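You operate a simulated robot arm through the tools that you are given. There is no shell and no other tool. Be economical: measure what you need, move in short steps, check, and stop when the job is done.

The job below is to be done with a simulated robot arm. You get a single attempt, and the scene is never put back.

JOB
Put the felt pad on the sheet shelf. Take the white rag from the roller bench and leave it on the top of the fitter's bench. Fetch the drain can from the roller bench and set it on the shelf under the fitter's bench. Open the filler lid of spare section. The order is free. Set down upright: felt pad, drain can.

Only the result counts: the job must be done as asked and must still hold three seconds after the hand-in. Knocking over, shifting, dropping, spilling or breaking anything else fails it. Lids that push on must go on centred and level and be pressed home; caps that screw on are set level and turned clockwise until they are tight. Flat cloth is picked up by pressing the open fingertips on it (5 to 10 N) and closing them slowly along it; thin cloth reads only 2 to 8 mm in the jaws.

ROBOT AND FRAMES
A 6-joint arm with a fingered hand on a trunk, on a base that drives. Base frame: it is fixed to the floor where the robot stands at the start and does not move with it; the origin is under the middle of the robot, x ahead of it, y to its left, z up; the surface under the hand at the start is at about z = 0.86. Units: m, degrees, N and s.
With the tool pointing down near the work surface it reaches from about 0.1 to 0.56 m from the robot's upright axis, wherever it stands. Its first joint turns from -166.0 to 166.0 degrees. Places, roughly: drain can (11x16x12 cm) [0.8, -0.5, 0.9]; felt pad (5x4x4 cm) [0.5, 0, 0.5]; filler lid of spare section [-5.3, 0.3, 1]; sheet shelf (57x20 cm) [-3.56, 2.84, 0.88]; shelf under the fitter's bench [0.8, 1.9, 0.2]; top of the fitter's bench [0.7, 1.9, 0.9]; white rag (10x7x3 cm) [0.8, -0.2, 0.9]. Payload 3.2 kg.
The TCP is the grasp point between the finger pads, 0.022 m short of the fingertips. In the tool frame z runs along the fingers and y along their closing line. The gripper opens to 0.112 m. The gripper's body begins 0.06 m behind the TCP. The gripper is a hand of 3 fingers: y runs from the thumb to the fingers, the wrist lies at [0, 0, -0.218] in the tool frame, and closing takes about 1.5 s.
Orientation is told as [roll, pitch, yaw] about the base's x, y, z axes, in that order, counted from this pose: with the fingers straight down and closing along the base's y, the tool's x points along the base's -x, its y along +y and its z along -z.

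CONTROLS
- The arm moves only by the tool step_arm. Its argument "rows" is a list of rows, each a list of 7 numbers: the shift along the base's x, y, z in m, then the turn, a rotation vector about the base's x, y, z in degrees, then the finger opening in m, from 0 to 0.112. In form: [[tx, ty, tz, ax, ay, az, fingers], ...]. A call has 1 to 20 rows; each row is the pose to reach, as a shift and turn from the pose commanded when the call began. Each row takes 0.2 s and may step no farther than 0.05 m and 8.6 degrees from the row before; otherwise, or with a gripper value out of range, the whole call is refused. Where a pose cannot be reached the arm comes as near as it can. A force on the tool above 40 N (or 10 N above the force at the start of the call, whichever is more), or a blocked arm, ends the call early, and 0.2 s more pass. Each finger travels about 0.108 m/s and halts on what it meets, pressing with about 33 N; the grip force reading is that of the motor and also rises with nothing between the fingers. The clock runs only during rows and for 0.2 s after the last one: add rows that repeat a pose to give the fingers time. It gives the time, the measured TCP pose, the force on the tool (base axes), the opening and the grip force at its end, in the units of the frame above (readings bear some noise), with the torque about the TCP (base axes, N m) and any sound that the robot's microphone picked up.
- Cameras (640 x 400 px; columns grow to the right, rows downward): "scene" is now at [0.0095, 0.1146, 1.3679]; the picture's right is [-0.60, -0.80, 0.00], its down [-0.51, 0.38, -0.77] and it looks along [0.62, -0.46, -0.64] (base axes); focal length 258 px, centre (320, 200). "wrist" rides on the gripper at [0.066, 0.003, -0.08] in the tool frame; the picture's right is [-0.05, 1.00, 0.00], its down [-0.77, -0.04, -0.64] and it looks along [-0.64, -0.03, 0.77] (tool axes); focal length 275 px, centre (320, 200). There is no depth. A picture from a camera that has moved, and an enlarged one, comes with that camera's place and axes in the base frame and with its lens.
- snapshot(camera): a new picture of that camera. The clock stands still meanwhile.
- move_column(by): slides the trunk up (or, below 0, down) by that many m; the arm and the scene camera ride with it, the base frame stays. It gives what a move gives, with no picture.
- roll_base(legs): drives the robot by 1 to 6 legs, each [ahead, turn to the left] in m and degrees, along the robot's own axes; the way and the turn of a leg run together, so that a leg with both is an arc; at most 1.5 m and 180 degrees a leg. The arm and the cameras ride along, it lands a little off, and it stops where it bumps. It gives what a move gives.
- preshape(shape): the hand has 3 fingers and takes this shape, open, in about a second: jaw (thumb against the fingers, like two jaws); tri (thumb and two fingers); tip (a fingertip pinch); poke (one finger out to press); point (the index stretched); flat (the hand flat); cup (the hand cupped); fist (a fist). The gripper value then closes the fingers along that shape, each until it touches; the sizes above hold for jaw. It gives what a move gives, with no picture.
- turn_head(pan, tilt): turns the head with the scene camera to pan (to the left, within 155 degrees either way) and tilt (down, from -29 to 69), counted from straight ahead of the robot. It gives what a move gives.
- close_up(camera, box): a new picture of the part [left, top, right, bottom] of that camera's present view, enlarged. The clock stands still meanwhile.
- close_job(): hands the job in; it is judged then, once.

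Go step by step. Nothing tells you exact positions but the pictures and the camera data: compare them with the known pose of the tool, close in by small moves and look again before you grip or let go. The budget is 165 turns and 112 pictures, counting those below and the enlarged ones. Unless the task says otherwise, let go and move clear before handing in.

The tools are called after ">>>" by a JSON object that holds its "api" and its "payload". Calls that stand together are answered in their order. step_arm: Moves the arm, as the interface text tells. Its arguments: {"type":"object","properties":{"rows":{"type":"array","items":{"type":"array","items":{"type":"number"}}}},"required":["rows"]} The other tools are called the same way: move_column (by) slides the trunk up or down; preshape (shape) gives the hand a shape; roll_base (legs) drives the base; turn_head (pan, tilt) turns the head that bears the scene camera; snapshot (camera) takes a picture; close_up (camera, box) takes an enlarged picture of a part of a camera's view; close_job () hands the job in.

At the start:

```text
time_s: 0.0
eef_pos: [0.3851, -0.1194, 1.0886]
ee_rot: [0.0, 0.0, -0.1]
ft_force: [0.7, -0.2, -0.3]
ft_torque: [0.04, -0.02, 0.0]
finger_gap: 0.1121
grip_force: 0.0
shape: jaw
trunk travel left (down, up): [-0.39, 0.2]
robot x, y, heading: [0.0025, 0.0007, -0.1]
head pan, tilt: [-36.8, 39.5]
```

scene: 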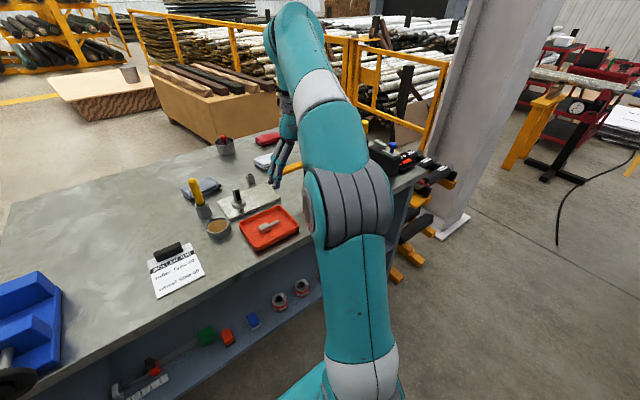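
wrist: 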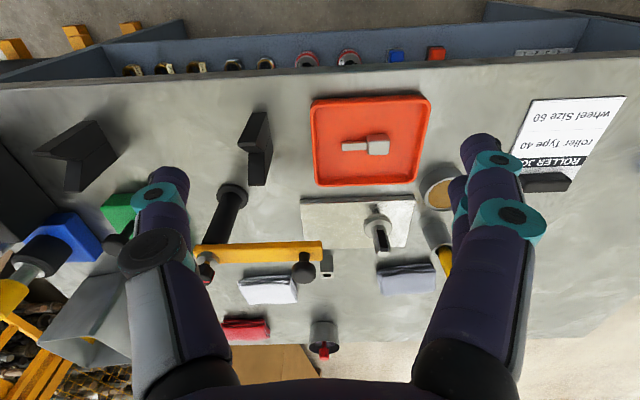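

I see the roller bench with rags and tools, and small blocks on a shelf below it. I'll look closer at both before moving.

>>> {"api": "close_up", "payload": {"camera": "scene", "box": [100, 110, 340, 260]}}

>>> {"api": "close_up", "payload": {"camera": "scene", "box": [100, 250, 340, 400]}}

>>> {"api": "close_up", "payload": {"camera": "wrist", "box": [0, 180, 340, 390]}}

```text
2.67 times, centred on (220, 185) of scene
camera zoom: at [0.0095, 0.1146, 1.3679], right [-0.6, -0.8, 0.0], down [-0.51, 0.38, -0.77], along [0.62, -0.46, -0.64], focal length 688 px, centre (587, 240)
```

zoom: 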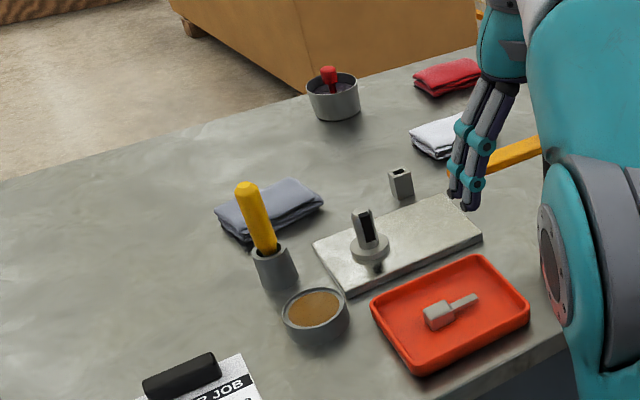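

```text
2.67 times, centred on (220, 325) of scene
camera zoom: at [0.0095, 0.1146, 1.3679], right [-0.6, -0.8, 0.0], down [-0.51, 0.38, -0.77], along [0.62, -0.46, -0.64], focal length 688 px, centre (587, -133)
```

zoom: 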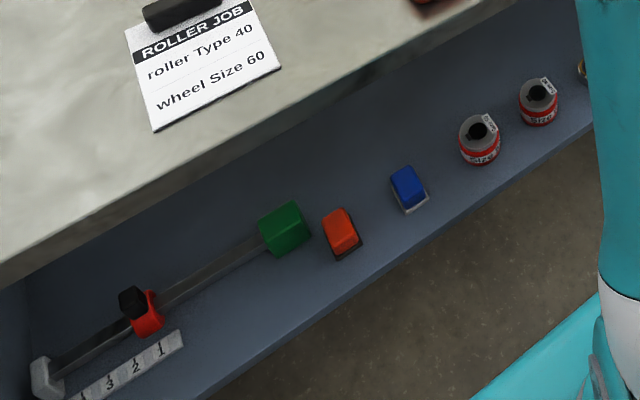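

```text
1.88 times, centred on (170, 285) of wrist
camera zoom: at [0.3188, -0.1158, 1.1697], right [0.05, 1.0, 0.0], down [0.77, -0.04, 0.64], along [0.64, -0.03, -0.77], focal length 518 px, centre (602, 40)
```

zoom: 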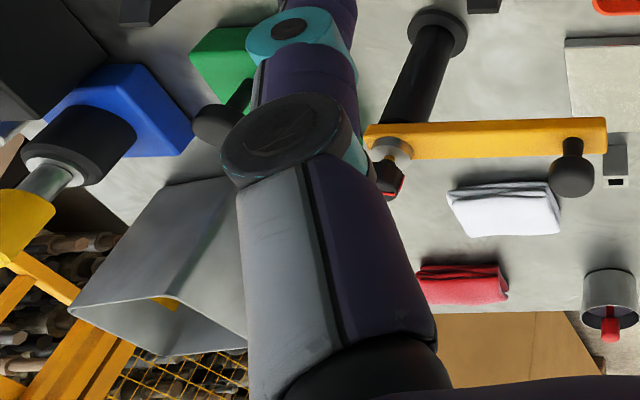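

The white rag looks to be at about (0.785, -0.237), and the grey open-topped drain can is near (0.77, -0.52). I'll turn the head to check the floor and the pads.

>>> {"api": "turn_head", "payload": {"pan": 0, "tilt": 60}}

>>> {"api": "snapshot", "payload": {"camera": "scene"}}

>>> {"api": "turn_head", "payload": {"pan": 80, "tilt": 25}}

>>> {"api": "snapshot", "payload": {"camera": "scene"}}

>>> {"api": "turn_head", "payload": {"pan": 150, "tilt": 20}}

>>> {"api": "snapshot", "payload": {"camera": "scene"}}

>>> {"api": "turn_head", "payload": {"pan": -80, "tilt": 35}}

>>> {"api": "snapshot", "payload": {"camera": "scene"}}

```text
time_s: 1.0
eef_pos: [0.3847, -0.1202, 1.0891]
ee_rot: [0.0, -0.1, -0.1]
ft_force: [0.0, -0.7, 1.4]
ft_torque: [0.0, -0.01, 0.01]
finger_gap: 0.1119
grip_force: 0.0
shape: jaw
trunk travel left (down, up): [-0.39, 0.2]
robot x, y, heading: [0.0003, 0.0005, 0.3]
head pan, tilt: [0.0, 60.0]
```

```text
106 pictures are left
camera scene: at [0.0078, 0.1657, 1.3405], right [0.0, -1.0, 0.0], down [-0.87, 0.0, -0.5], along [0.5, 0.0, -0.87], focal length 258 px, centre (320, 200)
```

scene: 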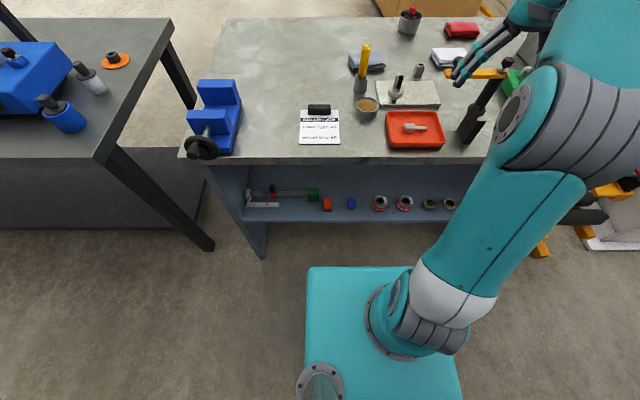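

```text
time_s: 2.6
eef_pos: [0.3851, -0.1191, 1.0885]
ee_rot: [0.0, 0.0, 0.0]
ft_force: [-0.2, 0.3, 0.6]
ft_torque: [0.0, 0.01, 0.0]
finger_gap: 0.1118
grip_force: 0.1
shape: jaw
trunk travel left (down, up): [-0.39, 0.2]
robot x, y, heading: [0.001, -0.0021, -0.0]
head pan, tilt: [80.0, 25.0]
```

```text
105 pictures are left
camera scene: at [-0.0428, 0.2565, 1.3905], right [0.98, -0.17, 0.0], down [-0.07, -0.42, -0.91], along [0.16, 0.89, -0.42], focal length 258 px, centre (320, 200)
```

scene: 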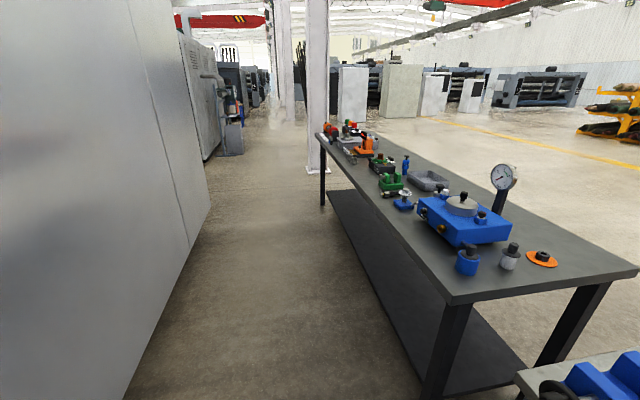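

```text
time_s: 4.0
eef_pos: [0.3844, -0.1201, 1.0887]
ee_rot: [0.0, 0.0, -0.1]
ft_force: [-0.5, 0.3, 0.0]
ft_torque: [-0.02, 0.01, 0.0]
finger_gap: 0.1117
grip_force: 0.0
shape: jaw
trunk travel left (down, up): [-0.39, 0.2]
robot x, y, heading: [0.0002, -0.0007, -0.1]
head pan, tilt: [150.0, 20.0]
```

```text
104 pictures are left
camera scene: at [-0.1395, 0.2124, 1.3986], right [0.5, 0.87, 0.0], down [0.3, -0.17, -0.94], along [-0.81, 0.47, -0.34], focal length 258 px, centre (320, 200)
```

scene: 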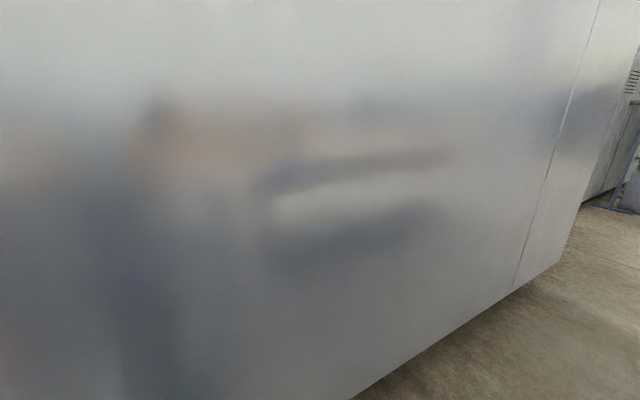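

```text
time_s: 7.2
eef_pos: [0.3847, -0.1195, 1.0882]
ee_rot: [0.0, 0.1, -0.1]
ft_force: [0.2, 0.4, 0.1]
ft_torque: [0.0, -0.01, -0.03]
finger_gap: 0.1117
grip_force: 0.0
shape: jaw
trunk travel left (down, up): [-0.39, 0.2]
robot x, y, heading: [0.0016, -0.0009, -0.0]
head pan, tilt: [-80.0, 35.0]
```

```text
103 pictures are left
camera scene: at [-0.0435, 0.079, 1.3748], right [-0.98, -0.17, 0.0], down [-0.1, 0.56, -0.82], along [0.14, -0.81, -0.57], focal length 258 px, centre (320, 200)
```

scene: 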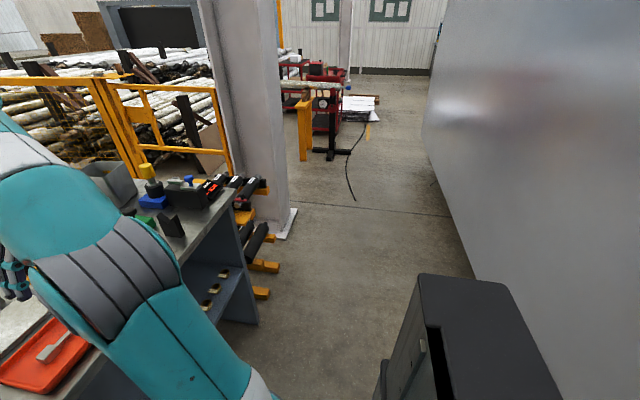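

The low teal base (about 0.29 m ahead, 0.21 m to each side) might roll under the bench shelf. I need to see what the black box at the robot's right rear is, and check whether the floor under the bench is clear.

>>> {"api": "turn_head", "payload": {"pan": -120, "tilt": 55}}

>>> {"api": "snapshot", "payload": {"camera": "scene"}}

>>> {"api": "turn_head", "payload": {"pan": -10, "tilt": 69}}

>>> {"api": "close_up", "payload": {"camera": "scene", "box": [180, 60, 420, 210]}}

```text
time_s: 8.3
eef_pos: [0.3857, -0.1197, 1.089]
ee_rot: [0.0, 0.0, -0.1]
ft_force: [0.3, 0.2, 0.1]
ft_torque: [-0.01, 0.01, 0.0]
finger_gap: 0.1118
grip_force: 0.1
shape: jaw
trunk travel left (down, up): [-0.39, 0.2]
robot x, y, heading: [-0.0026, -0.0017, -0.0]
head pan, tilt: [-120.0, 55.0]
```

```text
102 pictures are left
camera scene: at [-0.0949, 0.1032, 1.3466], right [-0.87, 0.5, 0.0], down [0.41, 0.71, -0.57], along [-0.29, -0.5, -0.82], focal length 258 px, centre (320, 200)
```

scene: 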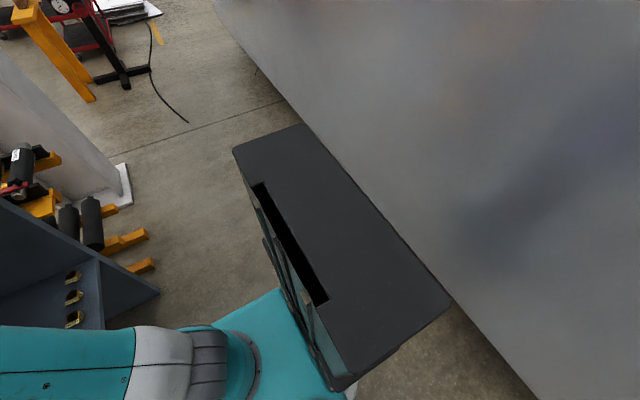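

```text
time_s: 10.2
eef_pos: [0.3845, -0.1192, 1.0881]
ee_rot: [0.0, 0.0, -0.1]
ft_force: [0.0, -0.2, 0.0]
ft_torque: [0.01, 0.03, -0.03]
finger_gap: 0.1118
grip_force: 0.0
shape: jaw
trunk travel left (down, up): [-0.39, 0.2]
robot x, y, heading: [0.0004, -0.0028, -0.1]
head pan, tilt: [-10.0, 68.8]
```

```text
2.67 times, centred on (300, 135) of scene
camera zoom: at [-0.0038, 0.156, 1.3311], right [-0.17, -0.98, 0.0], down [-0.92, 0.16, -0.36], along [0.36, -0.06, -0.93], focal length 688 px, centre (373, 373)
```

zoom: 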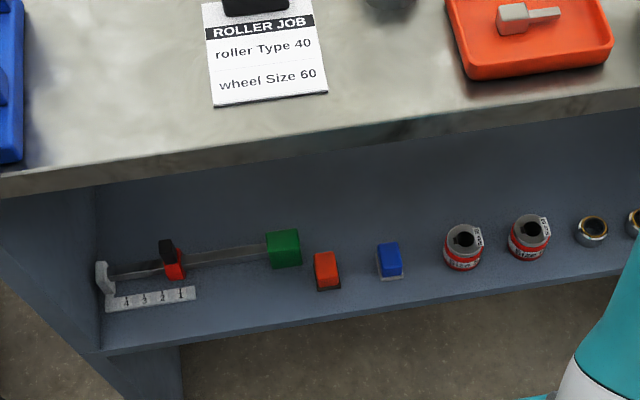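

The blue block with the pale felt base, near (0.47, 0.05), is probably the felt pad. Next I'll shift the robot about 0.28 m to its right along the bench so the rag and can are straight ahead.

>>> {"api": "roll_base", "payload": {"legs": [[0, -90], [0.28, 0], [0, 90]]}}

>>> {"api": "turn_head", "payload": {"pan": 5, "tilt": 55}}

>>> {"api": "snapshot", "payload": {"camera": "scene"}}

>>> {"api": "snapshot", "payload": {"camera": "wrist"}}

```text
time_s: 19.9
eef_pos: [0.3874, -0.3836, 1.0895]
ee_rot: [0.1, -0.1, 2.2]
ft_force: [0.2, 0.5, -0.1]
ft_torque: [-0.01, -0.01, 0.02]
finger_gap: 0.1118
grip_force: 0.0
shape: jaw
trunk travel left (down, up): [-0.39, 0.2]
robot x, y, heading: [-0.0019, -0.2792, 2.3]
head pan, tilt: [-10.0, 68.8]
```

```text
time_s: 20.7
eef_pos: [0.388, -0.3828, 1.0885]
ee_rot: [0.0, 0.1, 2.2]
ft_force: [-0.7, -0.6, 0.3]
ft_torque: [0.02, 0.0, 0.01]
finger_gap: 0.1119
grip_force: 0.0
shape: jaw
trunk travel left (down, up): [-0.39, 0.2]
robot x, y, heading: [-0.0018, -0.2791, 2.4]
head pan, tilt: [5.0, 55.0]
```

```text
100 pictures are left
camera scene: at [0.0045, -0.1067, 1.3465], right [0.13, -0.99, 0.0], down [-0.81, -0.1, -0.57], along [0.57, 0.07, -0.82], focal length 258 px, centre (320, 200)
```

scene: 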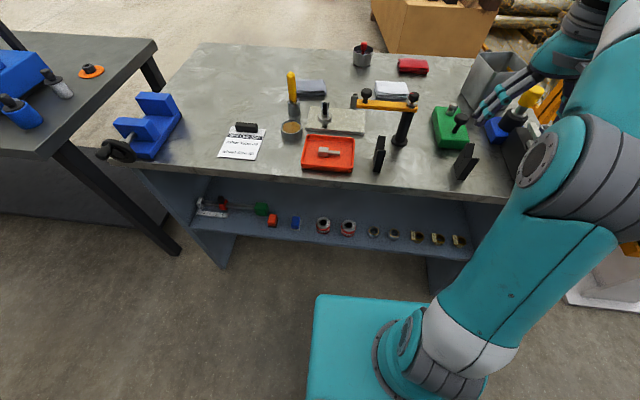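

```text
99 pictures are left
camera wrist: at [0.3217, -0.382, 1.1697], right [0.01, 1.0, 0.0], down [0.77, -0.01, 0.64], along [0.64, 0.0, -0.77], focal length 275 px, centre (320, 200)
```

wrist: 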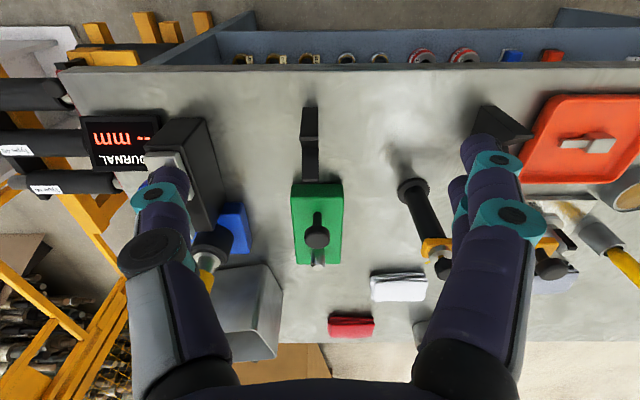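

The rag is confirmed near (0.78, -0.237), behind a T-handle whose yellow bar sits at x≈0.53, z≈1.0. I'll roll forward 0.14 m, which stops short of the bench shelf, and look again.

>>> {"api": "roll_base", "payload": {"legs": [[0, -2.4], [0.14, 0]]}}

>>> {"api": "move_column", "payload": {"by": 0.1}}

>>> {"api": "snapshot", "payload": {"camera": "wrist"}}

>>> {"api": "snapshot", "payload": {"camera": "scene"}}

```text
time_s: 22.4
eef_pos: [0.5252, -0.3994, 1.0885]
ee_rot: [0.0, 0.0, -0.1]
ft_force: [-0.4, 0.1, 0.0]
ft_torque: [-0.01, 0.03, -0.04]
finger_gap: 0.1119
grip_force: 0.1
shape: jaw
trunk travel left (down, up): [-0.39, 0.2]
robot x, y, heading: [0.1422, -0.2809, -0.1]
head pan, tilt: [5.0, 55.0]
```

```text
time_s: 23.7
eef_pos: [0.5245, -0.3996, 1.1878]
ee_rot: [0.0, 0.0, -0.1]
ft_force: [-0.4, -0.9, -1.4]
ft_torque: [-0.04, -0.03, 0.03]
finger_gap: 0.1119
grip_force: 0.1
shape: jaw
trunk travel left (down, up): [-0.49, 0.1]
robot x, y, heading: [0.1405, -0.28, -0.2]
head pan, tilt: [5.0, 55.0]
```

```text
98 pictures are left
camera wrist: at [0.459, -0.3953, 1.2696], right [0.05, 1.0, 0.0], down [0.77, -0.04, 0.64], along [0.64, -0.03, -0.77], focal length 275 px, centre (320, 200)
```

wrist: 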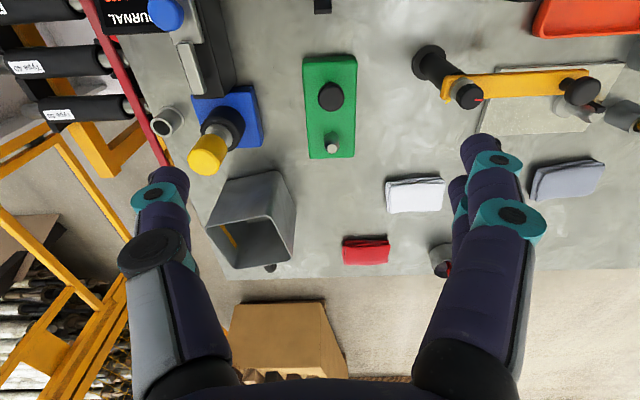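

```text
97 pictures are left
camera scene: at [0.1534, -0.1072, 1.4465], right [0.09, -1.0, 0.0], down [-0.82, -0.07, -0.57], along [0.57, 0.05, -0.82], focal length 258 px, centre (320, 200)
```

scene: 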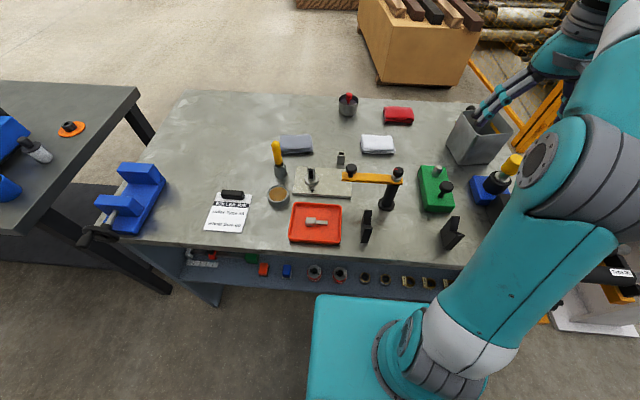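

The rag is clear at (0.775, -0.24), about 10 cm along y by 7 cm. I'll move above it with the tool tilted 25° outward and the fingers fully open along y.

>>> {"api": "step_arm", "payload": {"rows": [[0.03, 0.02, 0, 0, -3, 0, 0.112], [0.06, 0.04, 0, 0, -6, 0, 0.112], [0.09, 0.06, 0, 0, -9, 0, 0.112], [0.12, 0.08, 0, 0, -12, 0, 0.112], [0.15, 0.1, 0, 0, -16, 0, 0.112], [0.18, 0.12, 0, 0, -20, 0, 0.112], [0.21, 0.14, -0.03, 0, -25, 0, 0.112], [0.22, 0.16, -0.07, 0, -25, 0, 0.112], [0.22, 0.16, -0.11, 0, -25, 0, 0.112], [0.22, 0.16, -0.15, 0, -25, 0, 0.112], [0.22, 0.16, -0.15, 0, -25, 0, 0.112]]}}

>>> {"api": "snapshot", "payload": {"camera": "wrist"}}

>>> {"api": "snapshot", "payload": {"camera": "scene"}}

```text
time_s: 26.1
eef_pos: [0.7463, -0.2395, 1.0371]
ee_rot: [0.1, -25.1, -0.3]
ft_force: [0.1, 0.3, 0.2]
ft_torque: [-0.01, 0.01, -0.04]
finger_gap: 0.1119
grip_force: 0.1
shape: jaw
out of reach, approached as far as the arm can: row 4, 5, 6, 7
trunk travel left (down, up): [-0.49, 0.1]
robot x, y, heading: [0.1428, -0.2786, -0.0]
head pan, tilt: [5.0, 55.0]
```

```text
96 pictures are left
camera wrist: at [0.6521, -0.2355, 1.0842], right [0.04, 1.0, 0.02], down [0.43, -0.04, 0.9], along [0.9, -0.03, -0.43], focal length 275 px, centre (320, 200)
```

wrist: 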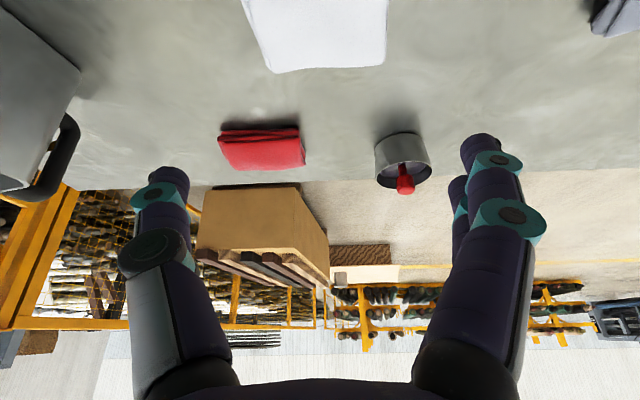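

```text
95 pictures are left
camera scene: at [0.1533, -0.1072, 1.4465], right [0.09, -1.0, 0.0], down [-0.82, -0.07, -0.57], along [0.57, 0.05, -0.82], focal length 258 px, centre (320, 200)
```

scene: 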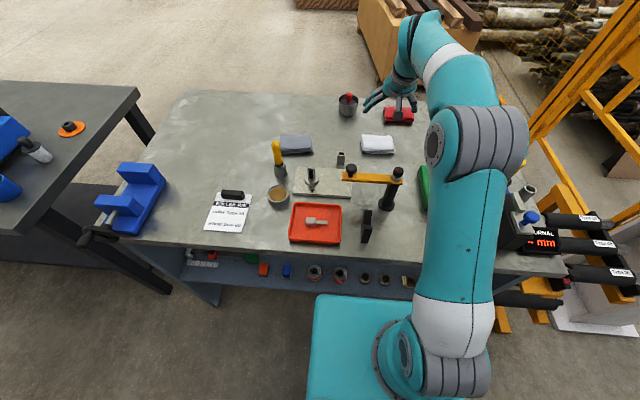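

The rag's far corners put its centre at (0.775, -0.235). I'll lower onto it with the fingers straddling it and check the force.

>>> {"api": "step_arm", "payload": {"rows": [[0.01, 0.005, -0.04, 0, 0, 0, 0.112], [0.02, 0.005, -0.08, 0, 0, 0, 0.112], [0.021, 0.005, -0.11, 0, 0, 0, 0.112], [0.021, 0.005, -0.13, 0, 0, 0, 0.112], [0.021, 0.005, -0.143, 0, 0, 0, 0.112], [0.021, 0.005, -0.143, 0, 0, 0, 0.112]]}}

>>> {"api": "snapshot", "payload": {"camera": "wrist"}}

>>> {"api": "close_up", "payload": {"camera": "scene", "box": [320, 70, 480, 170]}}

```text
time_s: 27.5
eef_pos: [0.7668, -0.2354, 0.8952]
ee_rot: [0.1, -25.0, -0.1]
ft_force: [-0.3, 0.2, 0.1]
ft_torque: [-0.01, -0.01, -0.01]
finger_gap: 0.1119
grip_force: 0.0
shape: jaw
trunk travel left (down, up): [-0.49, 0.1]
robot x, y, heading: [0.1373, -0.2809, -0.2]
head pan, tilt: [5.0, 55.0]
```

```text
94 pictures are left
camera wrist: at [0.6721, -0.2313, 0.9408], right [0.04, 1.0, 0.02], down [0.43, -0.04, 0.9], along [0.9, -0.03, -0.43], focal length 275 px, centre (320, 200)
```

wrist: 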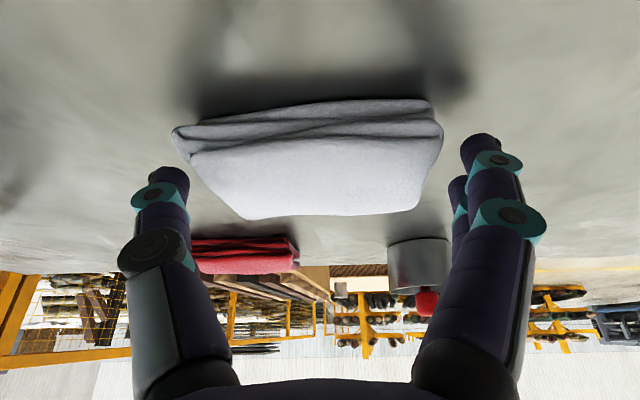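

```text
4.00 times, centred on (400, 120) of scene
camera zoom: at [0.1534, -0.1072, 1.4465], right [0.09, -1.0, 0.0], down [-0.82, -0.07, -0.57], along [0.57, 0.05, -0.82], focal length 1032 px, centre (0, 520)
```

zoom: 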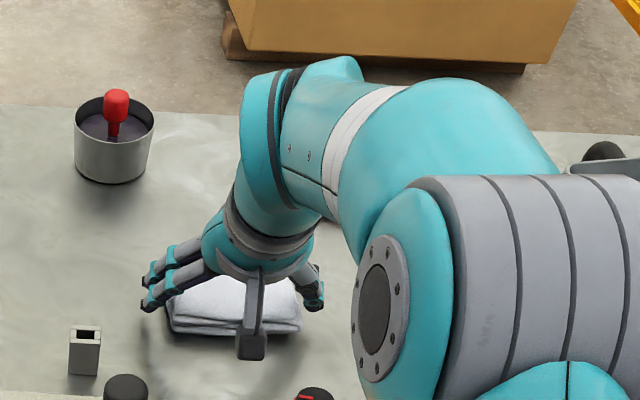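

The fingers straddle the rag. I'll go down a few more millimetres and close slowly.

>>> {"api": "step_arm", "payload": {"rows": [[0.002, 0, -0.004, 0, 0, 0, 0.112], [0.003, 0, -0.008, 0, 0, 0, 0.1], [0.003, 0, -0.008, 0, 0, 0, 0.085], [0.003, 0, -0.008, 0, 0, 0, 0.07], [0.003, 0, -0.008, 0, 0, 0, 0.05], [0.003, 0, -0.008, 0, 0, 0, 0.03], [0.003, 0, -0.008, 0, 0, 0, 0.01], [0.003, 0, -0.008, 0, 0, 0, 0], [0.003, 0, -0.008, 0, 0, 0, 0], [0.003, 0, -0.008, 0, 0, 0, 0]]}}

>>> {"api": "snapshot", "payload": {"camera": "wrist"}}

```text
time_s: 29.7
eef_pos: [0.7699, -0.2346, 0.8887]
ee_rot: [0.1, -25.1, 0.0]
ft_force: [1.3, -1.5, 3.0]
ft_torque: [-0.02, -0.02, 0.02]
finger_gap: 0.0952
grip_force: 32.7
shape: jaw
trunk travel left (down, up): [-0.49, 0.1]
robot x, y, heading: [0.1417, -0.2787, -0.4]
head pan, tilt: [5.0, 55.0]
```

```text
92 pictures are left
camera wrist: at [0.6752, -0.231, 0.9335], right [0.04, 1.0, 0.02], down [0.43, -0.04, 0.9], along [0.9, -0.03, -0.43], focal length 275 px, centre (320, 200)
```

wrist: 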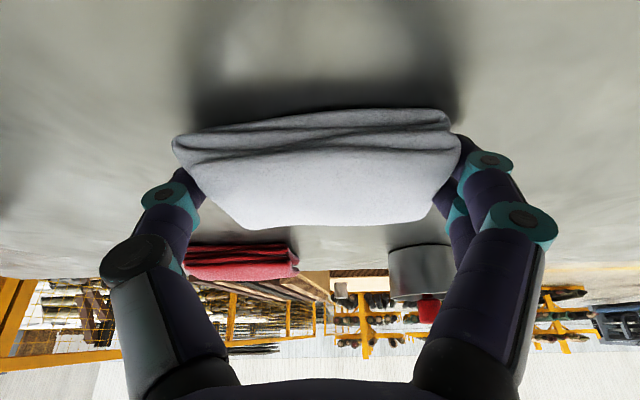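

The rag is gripped at 95 mm. I'll lift it and pull it back over the bar.

>>> {"api": "step_arm", "payload": {"rows": [[0, 0, 0.04, 0, 0, 0, 0], [0, 0, 0.08, 0, 0, 0, 0], [-0.01, 0, 0.12, 0, 0, 0, 0], [-0.02, 0, 0.16, 0, 0, 0, 0], [-0.03, -0.01, 0.2, 0, 0, 0, 0], [-0.05, -0.03, 0.24, 0, 0, 0, 0], [-0.08, -0.05, 0.27, 0, 0, 0, 0], [-0.12, -0.07, 0.29, 0, 0, 0, 0], [-0.16, -0.08, 0.3, 0, 0, 0, 0], [-0.2, -0.09, 0.3, 0, 3, 0, 0], [-0.24, -0.1, 0.3, 0, 8, 0, 0], [-0.28, -0.11, 0.3, 0, 14, 0, 0], [-0.32, -0.12, 0.3, 0, 20, 0, 0], [-0.36, -0.13, 0.3, 0, 25, 0, 0], [-0.36, -0.13, 0.3, 0, 25, 0, 0]]}}

>>> {"api": "snapshot", "payload": {"camera": "wrist"}}

>>> {"api": "snapshot", "payload": {"camera": "scene"}}

```text
time_s: 32.9
eef_pos: [0.4067, -0.3659, 1.1896]
ee_rot: [0.1, 0.1, -0.2]
ft_force: [-0.4, 0.7, -0.1]
ft_torque: [0.04, 0.01, -0.05]
finger_gap: 0.0951
grip_force: 33.3
shape: jaw
trunk travel left (down, up): [-0.49, 0.1]
robot x, y, heading: [0.1418, -0.2818, 0.0]
head pan, tilt: [5.0, 55.0]
```

```text
91 pictures are left
camera wrist: at [0.3404, -0.3617, 1.2701], right [0.05, 1.0, 0.0], down [0.77, -0.04, 0.64], along [0.64, -0.03, -0.77], focal length 275 px, centre (320, 200)
```

wrist: 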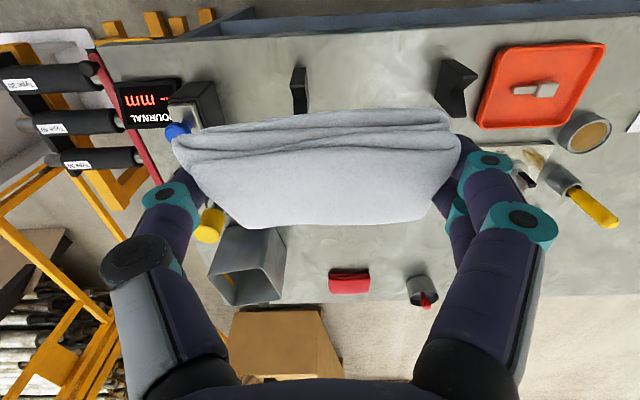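

```text
90 pictures are left
camera scene: at [0.1533, -0.1073, 1.4465], right [0.09, -1.0, 0.0], down [-0.82, -0.07, -0.57], along [0.57, 0.05, -0.82], focal length 258 px, centre (320, 200)
```

scene: 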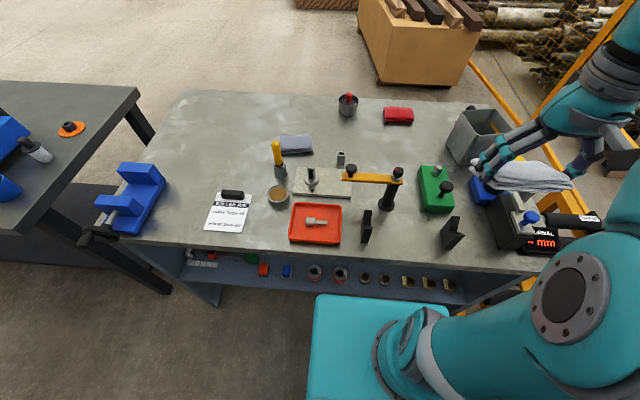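

The rag is secure. I'll back out, turn left and drive along the aisle beside the fitter's bench.

>>> {"api": "roll_base", "payload": {"legs": [[-0.14, 0], [0, 90], [1.2, 0]]}}

>>> {"api": "turn_head", "payload": {"pan": -65, "tilt": 35}}

>>> {"api": "snapshot", "payload": {"camera": "scene"}}

```text
time_s: 43.7
eef_pos: [0.025, 1.1703, 1.1889]
ee_rot: [0.0, 0.1, 93.2]
ft_force: [0.7, 0.6, -1.1]
ft_torque: [0.01, 0.01, 0.02]
finger_gap: 0.0949
grip_force: 33.1
shape: jaw
trunk travel left (down, up): [-0.49, 0.1]
robot x, y, heading: [-0.0494, 0.8966, 93.2]
head pan, tilt: [5.0, 55.0]
```

```text
time_s: 45.1
eef_pos: [0.0245, 1.1704, 1.1892]
ee_rot: [0.0, 0.0, 93.2]
ft_force: [-1.1, 0.1, -0.8]
ft_torque: [-0.03, 0.01, -0.03]
finger_gap: 0.0944
grip_force: 33.0
shape: jaw
trunk travel left (down, up): [-0.49, 0.1]
robot x, y, heading: [-0.0427, 0.8996, 93.0]
head pan, tilt: [-65.0, 35.0]
```

```text
89 pictures are left
camera scene: at [-0.1299, 0.8721, 1.4747], right [0.47, -0.88, 0.0], down [-0.51, -0.27, -0.82], along [0.72, 0.39, -0.57], focal length 258 px, centre (320, 200)
```

scene: 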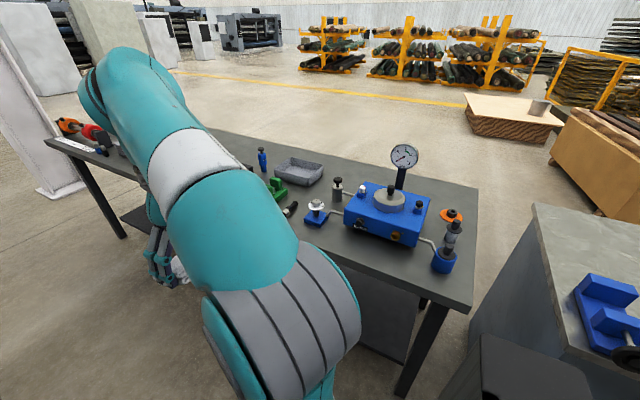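

>>> {"api": "turn_head", "payload": {"pan": -30, "tilt": 30}}

>>> {"api": "snapshot", "payload": {"camera": "scene"}}

```text
time_s: 46.2
eef_pos: [0.025, 1.1711, 1.189]
ee_rot: [-0.1, 0.0, 93.2]
ft_force: [-0.2, 0.4, -0.3]
ft_torque: [0.0, 0.03, 0.01]
finger_gap: 0.0948
grip_force: 32.9
shape: jaw
trunk travel left (down, up): [-0.49, 0.1]
robot x, y, heading: [-0.0489, 0.9006, 93.1]
head pan, tilt: [-30.0, 30.0]
```

```text
88 pictures are left
camera scene: at [-0.1666, 0.9112, 1.4825], right [0.89, -0.45, 0.0], down [-0.23, -0.45, -0.87], along [0.39, 0.77, -0.5], focal length 258 px, centre (320, 200)
```

scene: 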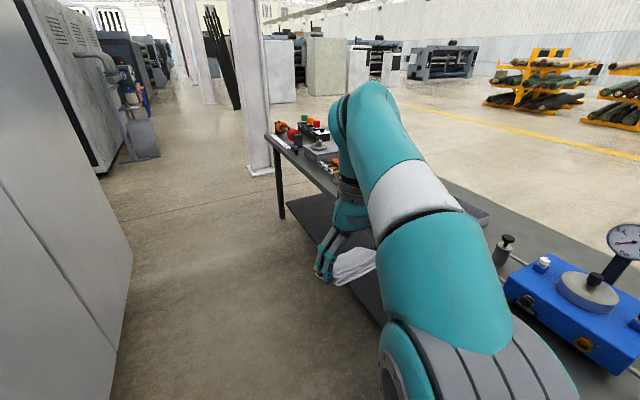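

The arm blocks the view of the bench. I'll drive 0.6 m farther and look from there.

>>> {"api": "roll_base", "payload": {"legs": [[0.6, -3]]}}

>>> {"api": "turn_head", "payload": {"pan": -95, "tilt": 40}}

>>> {"api": "snapshot", "payload": {"camera": "scene"}}

>>> {"api": "turn_head", "payload": {"pan": -20, "tilt": 30}}

>>> {"api": "snapshot", "payload": {"camera": "scene"}}

```text
time_s: 49.6
eef_pos: [0.0245, 1.7742, 1.1907]
ee_rot: [0.0, 0.1, 89.8]
ft_force: [-0.5, 0.2, -1.4]
ft_torque: [0.01, 0.06, -0.02]
finger_gap: 0.0949
grip_force: 33.3
shape: jaw
trunk travel left (down, up): [-0.49, 0.1]
robot x, y, heading: [-0.0655, 1.5047, 89.5]
head pan, tilt: [-30.0, 30.0]
```

```text
time_s: 51.0
eef_pos: [0.0246, 1.7751, 1.1875]
ee_rot: [0.1, 0.0, 89.8]
ft_force: [-0.1, -0.8, -0.1]
ft_torque: [0.01, 0.07, -0.03]
finger_gap: 0.0948
grip_force: 32.9
shape: jaw
trunk travel left (down, up): [-0.49, 0.1]
robot x, y, heading: [-0.0632, 1.5077, 89.8]
head pan, tilt: [-95.0, 40.0]
```

```text
87 pictures are left
camera scene: at [-0.1426, 1.4405, 1.4672], right [-0.09, -1.0, 0.0], down [-0.64, 0.06, -0.77], along [0.76, -0.07, -0.64], focal length 258 px, centre (320, 200)
```

scene: 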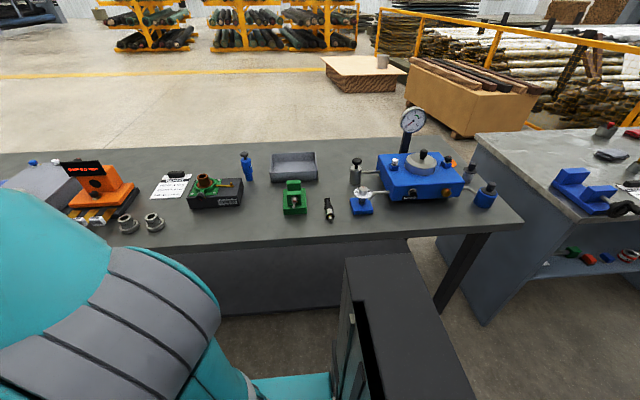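

```text
time_s: 52.4
eef_pos: [0.0242, 1.7748, 1.1882]
ee_rot: [0.0, -0.1, 89.7]
ft_force: [0.4, 0.4, -0.2]
ft_torque: [0.01, 0.02, 0.04]
finger_gap: 0.0949
grip_force: 33.3
shape: jaw
trunk travel left (down, up): [-0.49, 0.1]
robot x, y, heading: [-0.0618, 1.5064, 89.6]
head pan, tilt: [-20.0, 30.0]
```

```text
86 pictures are left
camera scene: at [-0.1961, 1.533, 1.4825], right [0.94, -0.35, 0.0], down [-0.17, -0.47, -0.87], along [0.3, 0.81, -0.5], focal length 258 px, centre (320, 200)
```

scene: 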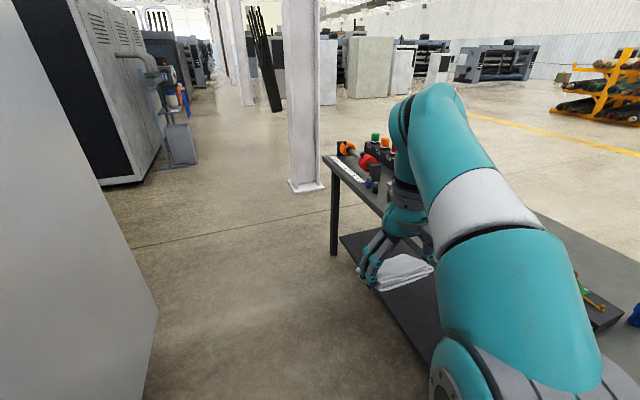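

The bench has a free strip in front of the green fixture; I'll aim for (0.46, 1.60). I'll swing the arm to the right at height, turning the hand so it closes along y.

>>> {"api": "step_arm", "payload": {"rows": [[0.031, 0.002, 0, 0, 0, -8.15, 0], [0.0645, 0.002, 0, 0, 0, -16.3, 0], [0.0985, -0.002, 0, 0, 0, -24.45, 0], [0.1335, -0.01, 0, 0, 0, -32.6, 0], [0.1685, -0.022, 0, 0, 0, -40.75, 0], [0.2045, -0.04, 0, 0, 0, -48.9, 0], [0.2375, -0.061, 0, 0, 0, -57.05, 0], [0.2695, -0.087, 0, 0, 0, -65.2, 0], [0.2995, -0.119, 0, 0, 0, -73.35, 0], [0.3265, -0.152, 0, 0, 0, -81.5, 0], [0.3455, -0.18, 0, 0, 0, -89.7, 0], [0.3455, -0.18, 0, 0, 0, -89.7, 0]]}}

>>> {"api": "snapshot", "payload": {"camera": "wrist"}}

>>> {"api": "turn_head", "payload": {"pan": -75, "tilt": 40}}

>>> {"api": "snapshot", "payload": {"camera": "scene"}}

```text
time_s: 55.0
eef_pos: [0.3444, 1.5338, 1.1686]
ee_rot: [0.1, -0.1, 0.0]
ft_force: [0.2, -0.4, -1.5]
ft_torque: [0.01, 0.03, 0.02]
finger_gap: 0.0954
grip_force: 32.1
shape: jaw
out of reach, approached as far as the arm can: row 9, 10, 11, 12
trunk travel left (down, up): [-0.49, 0.1]
robot x, y, heading: [-0.0625, 1.5099, 89.7]
head pan, tilt: [-20.0, 30.0]
```

```text
85 pictures are left
camera wrist: at [0.278, 1.5359, 1.2492], right [0.05, 1.0, 0.0], down [0.77, -0.04, 0.64], along [0.64, -0.03, -0.77], focal length 275 px, centre (320, 200)
```

wrist: 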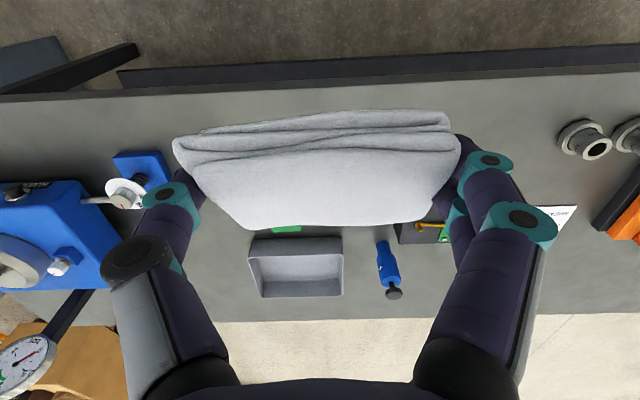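

```text
time_s: 56.3
eef_pos: [0.3445, 1.5323, 1.1695]
ee_rot: [0.0, -0.1, 0.0]
ft_force: [-0.2, -0.6, -0.2]
ft_torque: [-0.01, 0.0, 0.0]
finger_gap: 0.095
grip_force: 33.2
shape: jaw
trunk travel left (down, up): [-0.49, 0.1]
robot x, y, heading: [-0.0598, 1.5073, 89.7]
head pan, tilt: [-75.0, 40.0]
```

```text
84 pictures are left
camera scene: at [-0.145, 1.4699, 1.4672], right [0.26, -0.97, 0.0], down [-0.62, -0.16, -0.77], along [0.74, 0.2, -0.64], focal length 258 px, centre (320, 200)
```

scene: 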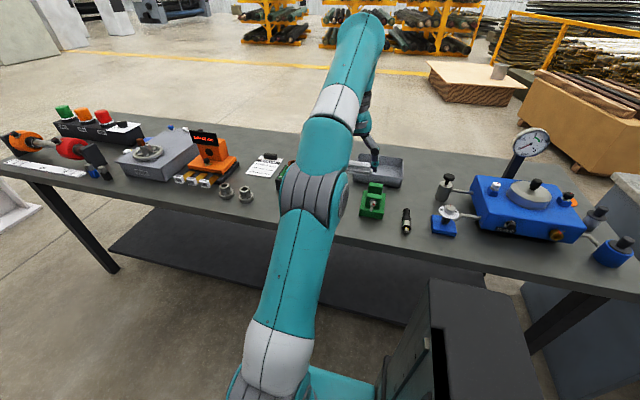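

>>> {"api": "move_column", "payload": {"by": -0.12}}

>>> {"api": "step_arm", "payload": {"rows": [[0, 0, 0, 0, 0, 0, 0], [0, 0, 0, 0, 0, 0, 0]]}}

```text
time_s: 57.8
eef_pos: [0.3445, 1.5317, 1.048]
ee_rot: [0.0, -0.1, 0.1]
ft_force: [0.3, -0.3, -0.9]
ft_torque: [-0.02, 0.01, -0.02]
finger_gap: 0.0951
grip_force: 32.8
shape: jaw
trunk travel left (down, up): [-0.37, 0.22]
robot x, y, heading: [-0.0612, 1.5084, 89.8]
head pan, tilt: [-75.0, 40.0]
```

```text
time_s: 58.4
eef_pos: [0.3439, 1.5329, 1.0479]
ee_rot: [0.0, -0.2, 0.1]
ft_force: [-0.4, 0.3, 0.2]
ft_torque: [0.03, 0.02, 0.0]
finger_gap: 0.095
grip_force: 32.5
shape: jaw
trunk travel left (down, up): [-0.37, 0.22]
robot x, y, heading: [-0.0592, 1.5044, 89.8]
head pan, tilt: [-75.0, 40.0]
```

>>> {"api": "step_arm", "payload": {"rows": [[0.02, 0.015, -0.02, 0, -4, 0, 0], [0.045, 0.03, -0.04, 0, -8, 0, 0], [0.07, 0.045, -0.05, 0, -12, 0, 0], [0.095, 0.057, -0.06, 0, -15, 0, 0], [0.115, 0.057, -0.06, 0, -15, 0, 0], [0.115, 0.057, -0.06, 0, -15, 0, 0]]}}

>>> {"api": "snapshot", "payload": {"camera": "wrist"}}

>>> {"api": "snapshot", "payload": {"camera": "scene"}}

```text
time_s: 59.8
eef_pos: [0.4581, 1.5904, 0.9879]
ee_rot: [0.0, -15.1, 0.1]
ft_force: [0.6, 0.1, 0.0]
ft_torque: [0.01, 0.0, -0.07]
finger_gap: 0.0952
grip_force: 32.9
shape: jaw
trunk travel left (down, up): [-0.37, 0.22]
robot x, y, heading: [-0.0631, 1.5057, 89.8]
head pan, tilt: [-75.0, 40.0]
```

```text
83 pictures are left
camera wrist: at [0.3741, 1.5935, 1.0496], right [0.04, 1.0, 0.01], down [0.58, -0.04, 0.82], along [0.81, -0.03, -0.58], focal length 275 px, centre (320, 200)
```

wrist: 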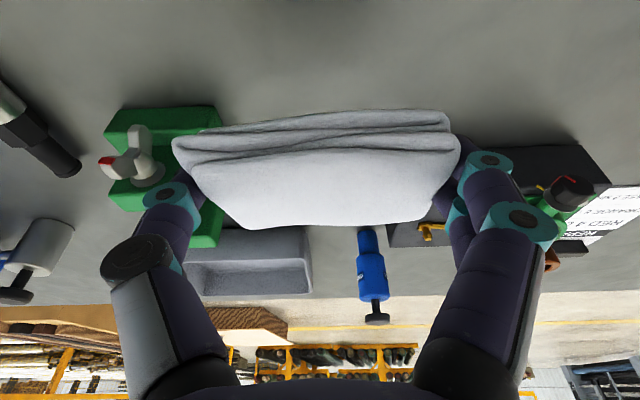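

```text
82 pictures are left
camera scene: at [-0.1446, 1.4698, 1.3472], right [0.26, -0.97, 0.0], down [-0.62, -0.16, -0.77], along [0.74, 0.2, -0.64], focal length 258 px, centre (320, 200)
```

scene: 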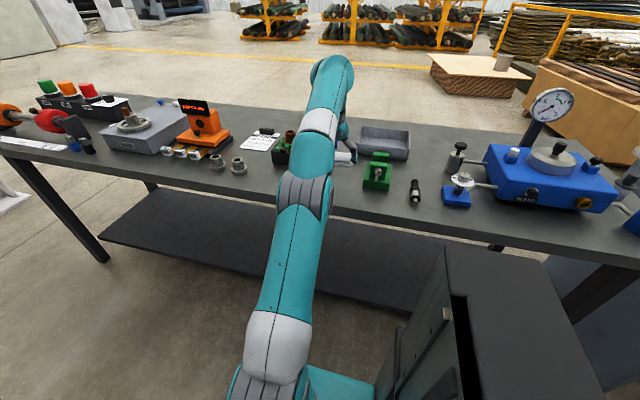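

The spot is clear, though the green fixture starts at x≈0.50. I'll shift slightly toward the edge and +y, tilt back to 25° so the rag lies flat, and lower in small steps.

>>> {"api": "step_arm", "payload": {"rows": [[-0.01, 0.015, -0.01, 0, -5, 0, 0], [-0.013, 0.015, -0.03, 0, -10, 0, 0], [-0.013, 0.015, -0.05, 0, -10, 0, 0], [-0.013, 0.015, -0.07, 0, -10, 0, 0], [-0.013, 0.015, -0.08, 0, -10, 0, 0], [-0.013, 0.015, -0.08, 0, -10, 0, 0]]}}

>>> {"api": "snapshot", "payload": {"camera": "wrist"}}

```text
time_s: 61.2
eef_pos: [0.4472, 1.6057, 0.9086]
ee_rot: [0.0, -25.1, 0.1]
ft_force: [-0.4, -0.9, -0.5]
ft_torque: [-0.04, 0.02, -0.02]
finger_gap: 0.0949
grip_force: 33.2
shape: jaw
trunk travel left (down, up): [-0.37, 0.22]
robot x, y, heading: [-0.06, 1.507, 89.6]
head pan, tilt: [-75.0, 40.0]
```

```text
81 pictures are left
camera wrist: at [0.3522, 1.6094, 0.9533], right [0.04, 1.0, 0.02], down [0.43, -0.04, 0.9], along [0.9, -0.03, -0.43], focal length 275 px, centre (320, 200)
```

wrist: 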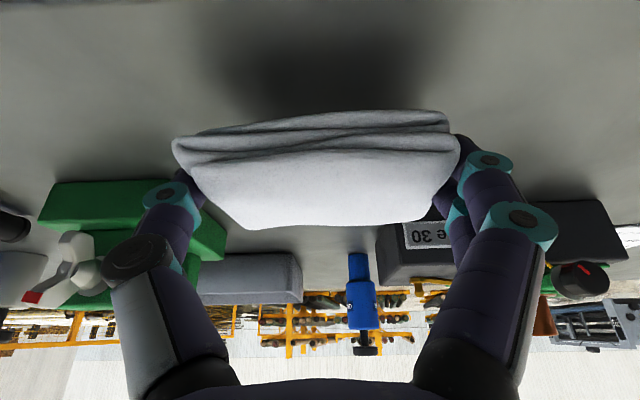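

>>> {"api": "step_arm", "payload": {"rows": [[0, 0, -0.005, 0, 0, 0, 0], [0, 0, -0.01, 0, 0, 0, 0], [0, 0, -0.015, 0, 0, 0, 0], [0, 0, -0.019, 0, 0, 0, 0], [0, 0, -0.019, 0, 0, 0, 0]]}}

```text
time_s: 62.4
eef_pos: [0.446, 1.6047, 0.888]
ee_rot: [0.1, -25.0, 0.0]
ft_force: [-0.4, -0.9, -0.3]
ft_torque: [0.01, 0.01, 0.0]
finger_gap: 0.095
grip_force: 33.4
shape: jaw
trunk travel left (down, up): [-0.37, 0.22]
robot x, y, heading: [-0.0639, 1.505, 89.6]
head pan, tilt: [-75.0, 40.0]
```

>>> {"api": "step_arm", "payload": {"rows": [[0, 0, -0.004, 0, 0, 0, 0], [0, 0, -0.008, 0, 0, 0, 0], [0, 0, -0.012, 0, 0, 0, 0], [0, 0, -0.016, 0, 0, 0, 0], [0, 0, -0.016, 0, 0, 0, 0]]}}

>>> {"api": "snapshot", "payload": {"camera": "wrist"}}

```text
time_s: 63.2
eef_pos: [0.4473, 1.6056, 0.8853]
ee_rot: [0.0, -26.3, 0.1]
ft_force: [-4.3, -0.7, 20.3]
ft_torque: [0.09, -0.08, 0.0]
finger_gap: 0.095
grip_force: 33.7
shape: jaw
trunk travel left (down, up): [-0.37, 0.22]
robot x, y, heading: [-0.0598, 1.5073, 89.7]
head pan, tilt: [-75.0, 40.0]
stopped in row 4: the force on the tool passed its limit at 44 N (the readings are from after the stop); the commanded pose is now the measured one
```

```text
80 pictures are left
camera wrist: at [0.3525, 1.6084, 0.9294], right [0.04, 1.0, 0.02], down [0.41, -0.04, 0.91], along [0.91, -0.03, -0.41], focal length 275 px, centre (320, 200)
```

wrist: 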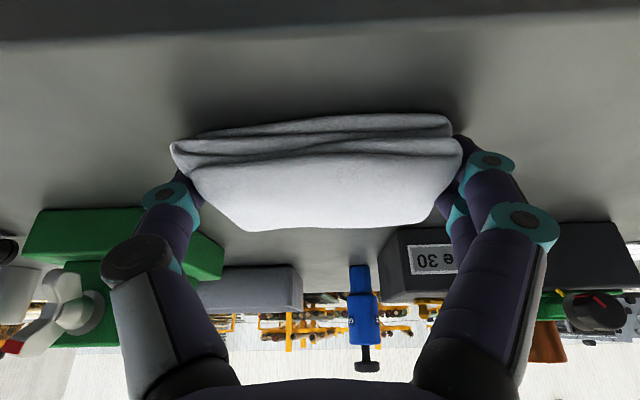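

It has touched down at z≈0.885. I'll ease up slightly, open, and lift away.

>>> {"api": "step_arm", "payload": {"rows": [[0, 0, 0.002, 0, 0, 0, 0.02], [0, 0, 0.002, 0, 0, 0, 0.06], [0, 0, 0.002, 0, 0, 0, 0.1], [0, 0, 0.002, 0, 0, 0, 0.112], [0, 0, 0.002, 0, 0, 0, 0.112], [0, 0, 0.002, 0, 0, 0, 0.112], [-0.01, 0, 0.022, 0, 0, 0, 0.112], [-0.03, 0, 0.062, 0, 0, 0, 0.112], [-0.05, 0, 0.102, 0, 0, 0, 0.112], [-0.07, 0, 0.142, 0, 5, 0, 0.112], [-0.09, 0, 0.18, 0, 10, 0, 0.112], [-0.11, 0, 0.21, 0, 15, 0, 0.112]]}}

>>> {"api": "snapshot", "payload": {"camera": "wrist"}}

```text
time_s: 65.8
eef_pos: [0.3392, 1.605, 1.0916]
ee_rot: [0.0, -10.9, 0.1]
ft_force: [-0.6, 0.2, 0.0]
ft_torque: [0.0, -0.02, -0.05]
finger_gap: 0.1123
grip_force: 0.1
shape: jaw
trunk travel left (down, up): [-0.37, 0.22]
robot x, y, heading: [-0.0599, 1.5119, 89.5]
head pan, tilt: [-75.0, 40.0]
```

```text
79 pictures are left
camera wrist: at [0.2583, 1.609, 1.1587], right [0.04, 1.0, 0.01], down [0.64, -0.03, 0.77], along [0.77, -0.03, -0.64], focal length 275 px, centre (320, 200)
```

wrist: 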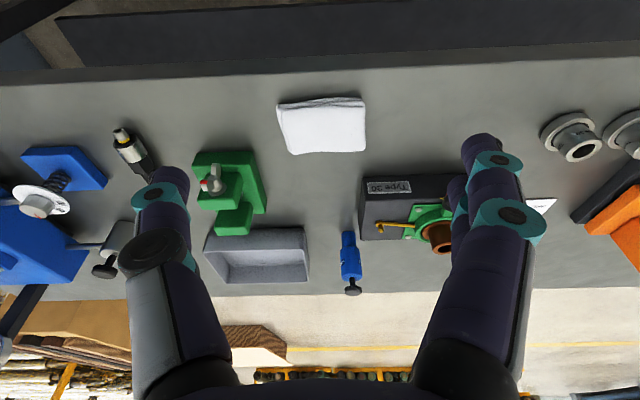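

The rag is on the fitter's bench, clear of everything. I'll straighten the tool, swing the arm back ahead for travel, and look at the shelf below.

>>> {"api": "step_arm", "payload": {"rows": [[-0.01, 0, 0.02, 0, 5.5, 0, 0.112], [-0.01, 0, 0.04, 0, 10.9, 0, 0.112]]}}

>>> {"api": "step_arm", "payload": {"rows": [[-0.023, 0.04, 0, 0, 0, 8.2, 0.112], [-0.049, 0.074, 0, 0, 0, 16.4, 0.112], [-0.077, 0.104, 0, 0, 0, 24.6, 0.112], [-0.107, 0.131, 0, 0, 0, 32.8, 0.112], [-0.14, 0.153, 0, 0, 0, 41, 0.112], [-0.174, 0.171, 0, 0, 0, 49.2, 0.112], [-0.209, 0.185, 0, 0, 0, 57.4, 0.112], [-0.244, 0.194, 0, 0, 0, 65.6, 0.112], [-0.279, 0.2, 0, 0, 0, 73.8, 0.112], [-0.314, 0.201, 0, 0, 0, 82, 0.112], [-0.34, 0.198, 0, 0, 0, 89.7, 0.112]]}}

>>> {"api": "turn_head", "payload": {"pan": -70, "tilt": 50}}

>>> {"api": "snapshot", "payload": {"camera": "scene"}}

```text
time_s: 66.4
eef_pos: [0.2794, 1.591, 1.0898]
ee_rot: [0.1, -0.2, 0.2]
ft_force: [-0.7, 0.0, 0.7]
ft_torque: [0.0, -0.02, 0.01]
finger_gap: 0.1121
grip_force: 0.0
shape: jaw
out of reach, approached as far as the arm can: row 1, 2
trunk travel left (down, up): [-0.37, 0.22]
robot x, y, heading: [-0.0648, 1.5097, 89.7]
head pan, tilt: [-75.0, 40.0]
```

```text
time_s: 68.8
eef_pos: [-0.0585, 1.7897, 1.0894]
ee_rot: [0.0, 0.1, 89.9]
ft_force: [0.6, -0.4, 0.4]
ft_torque: [0.0, 0.01, 0.01]
finger_gap: 0.1121
grip_force: 0.1
shape: jaw
trunk travel left (down, up): [-0.37, 0.22]
robot x, y, heading: [-0.0623, 1.5038, 89.7]
head pan, tilt: [-75.0, 40.0]
```

```text
time_s: 69.5
eef_pos: [-0.0589, 1.7903, 1.089]
ee_rot: [0.0, 0.0, 89.8]
ft_force: [0.5, -0.8, 0.9]
ft_torque: [-0.02, -0.02, 0.01]
finger_gap: 0.1121
grip_force: 0.1
shape: jaw
trunk travel left (down, up): [-0.37, 0.22]
robot x, y, heading: [-0.0606, 1.5057, 89.8]
head pan, tilt: [-70.0, 50.0]
```

```text
78 pictures are left
camera scene: at [-0.1549, 1.4742, 1.3331], right [0.34, -0.94, 0.0], down [-0.72, -0.26, -0.64], along [0.61, 0.22, -0.77], focal length 258 px, centre (320, 200)
```

scene: 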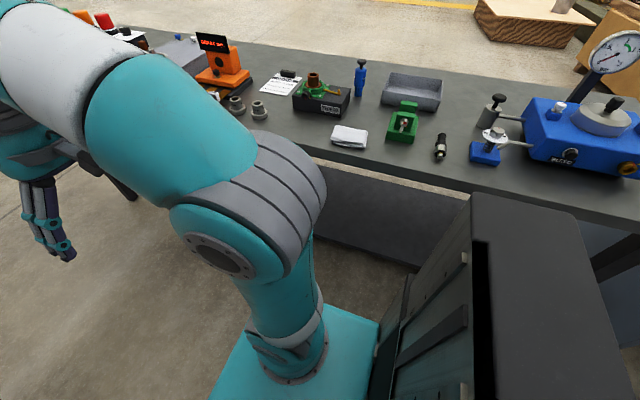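

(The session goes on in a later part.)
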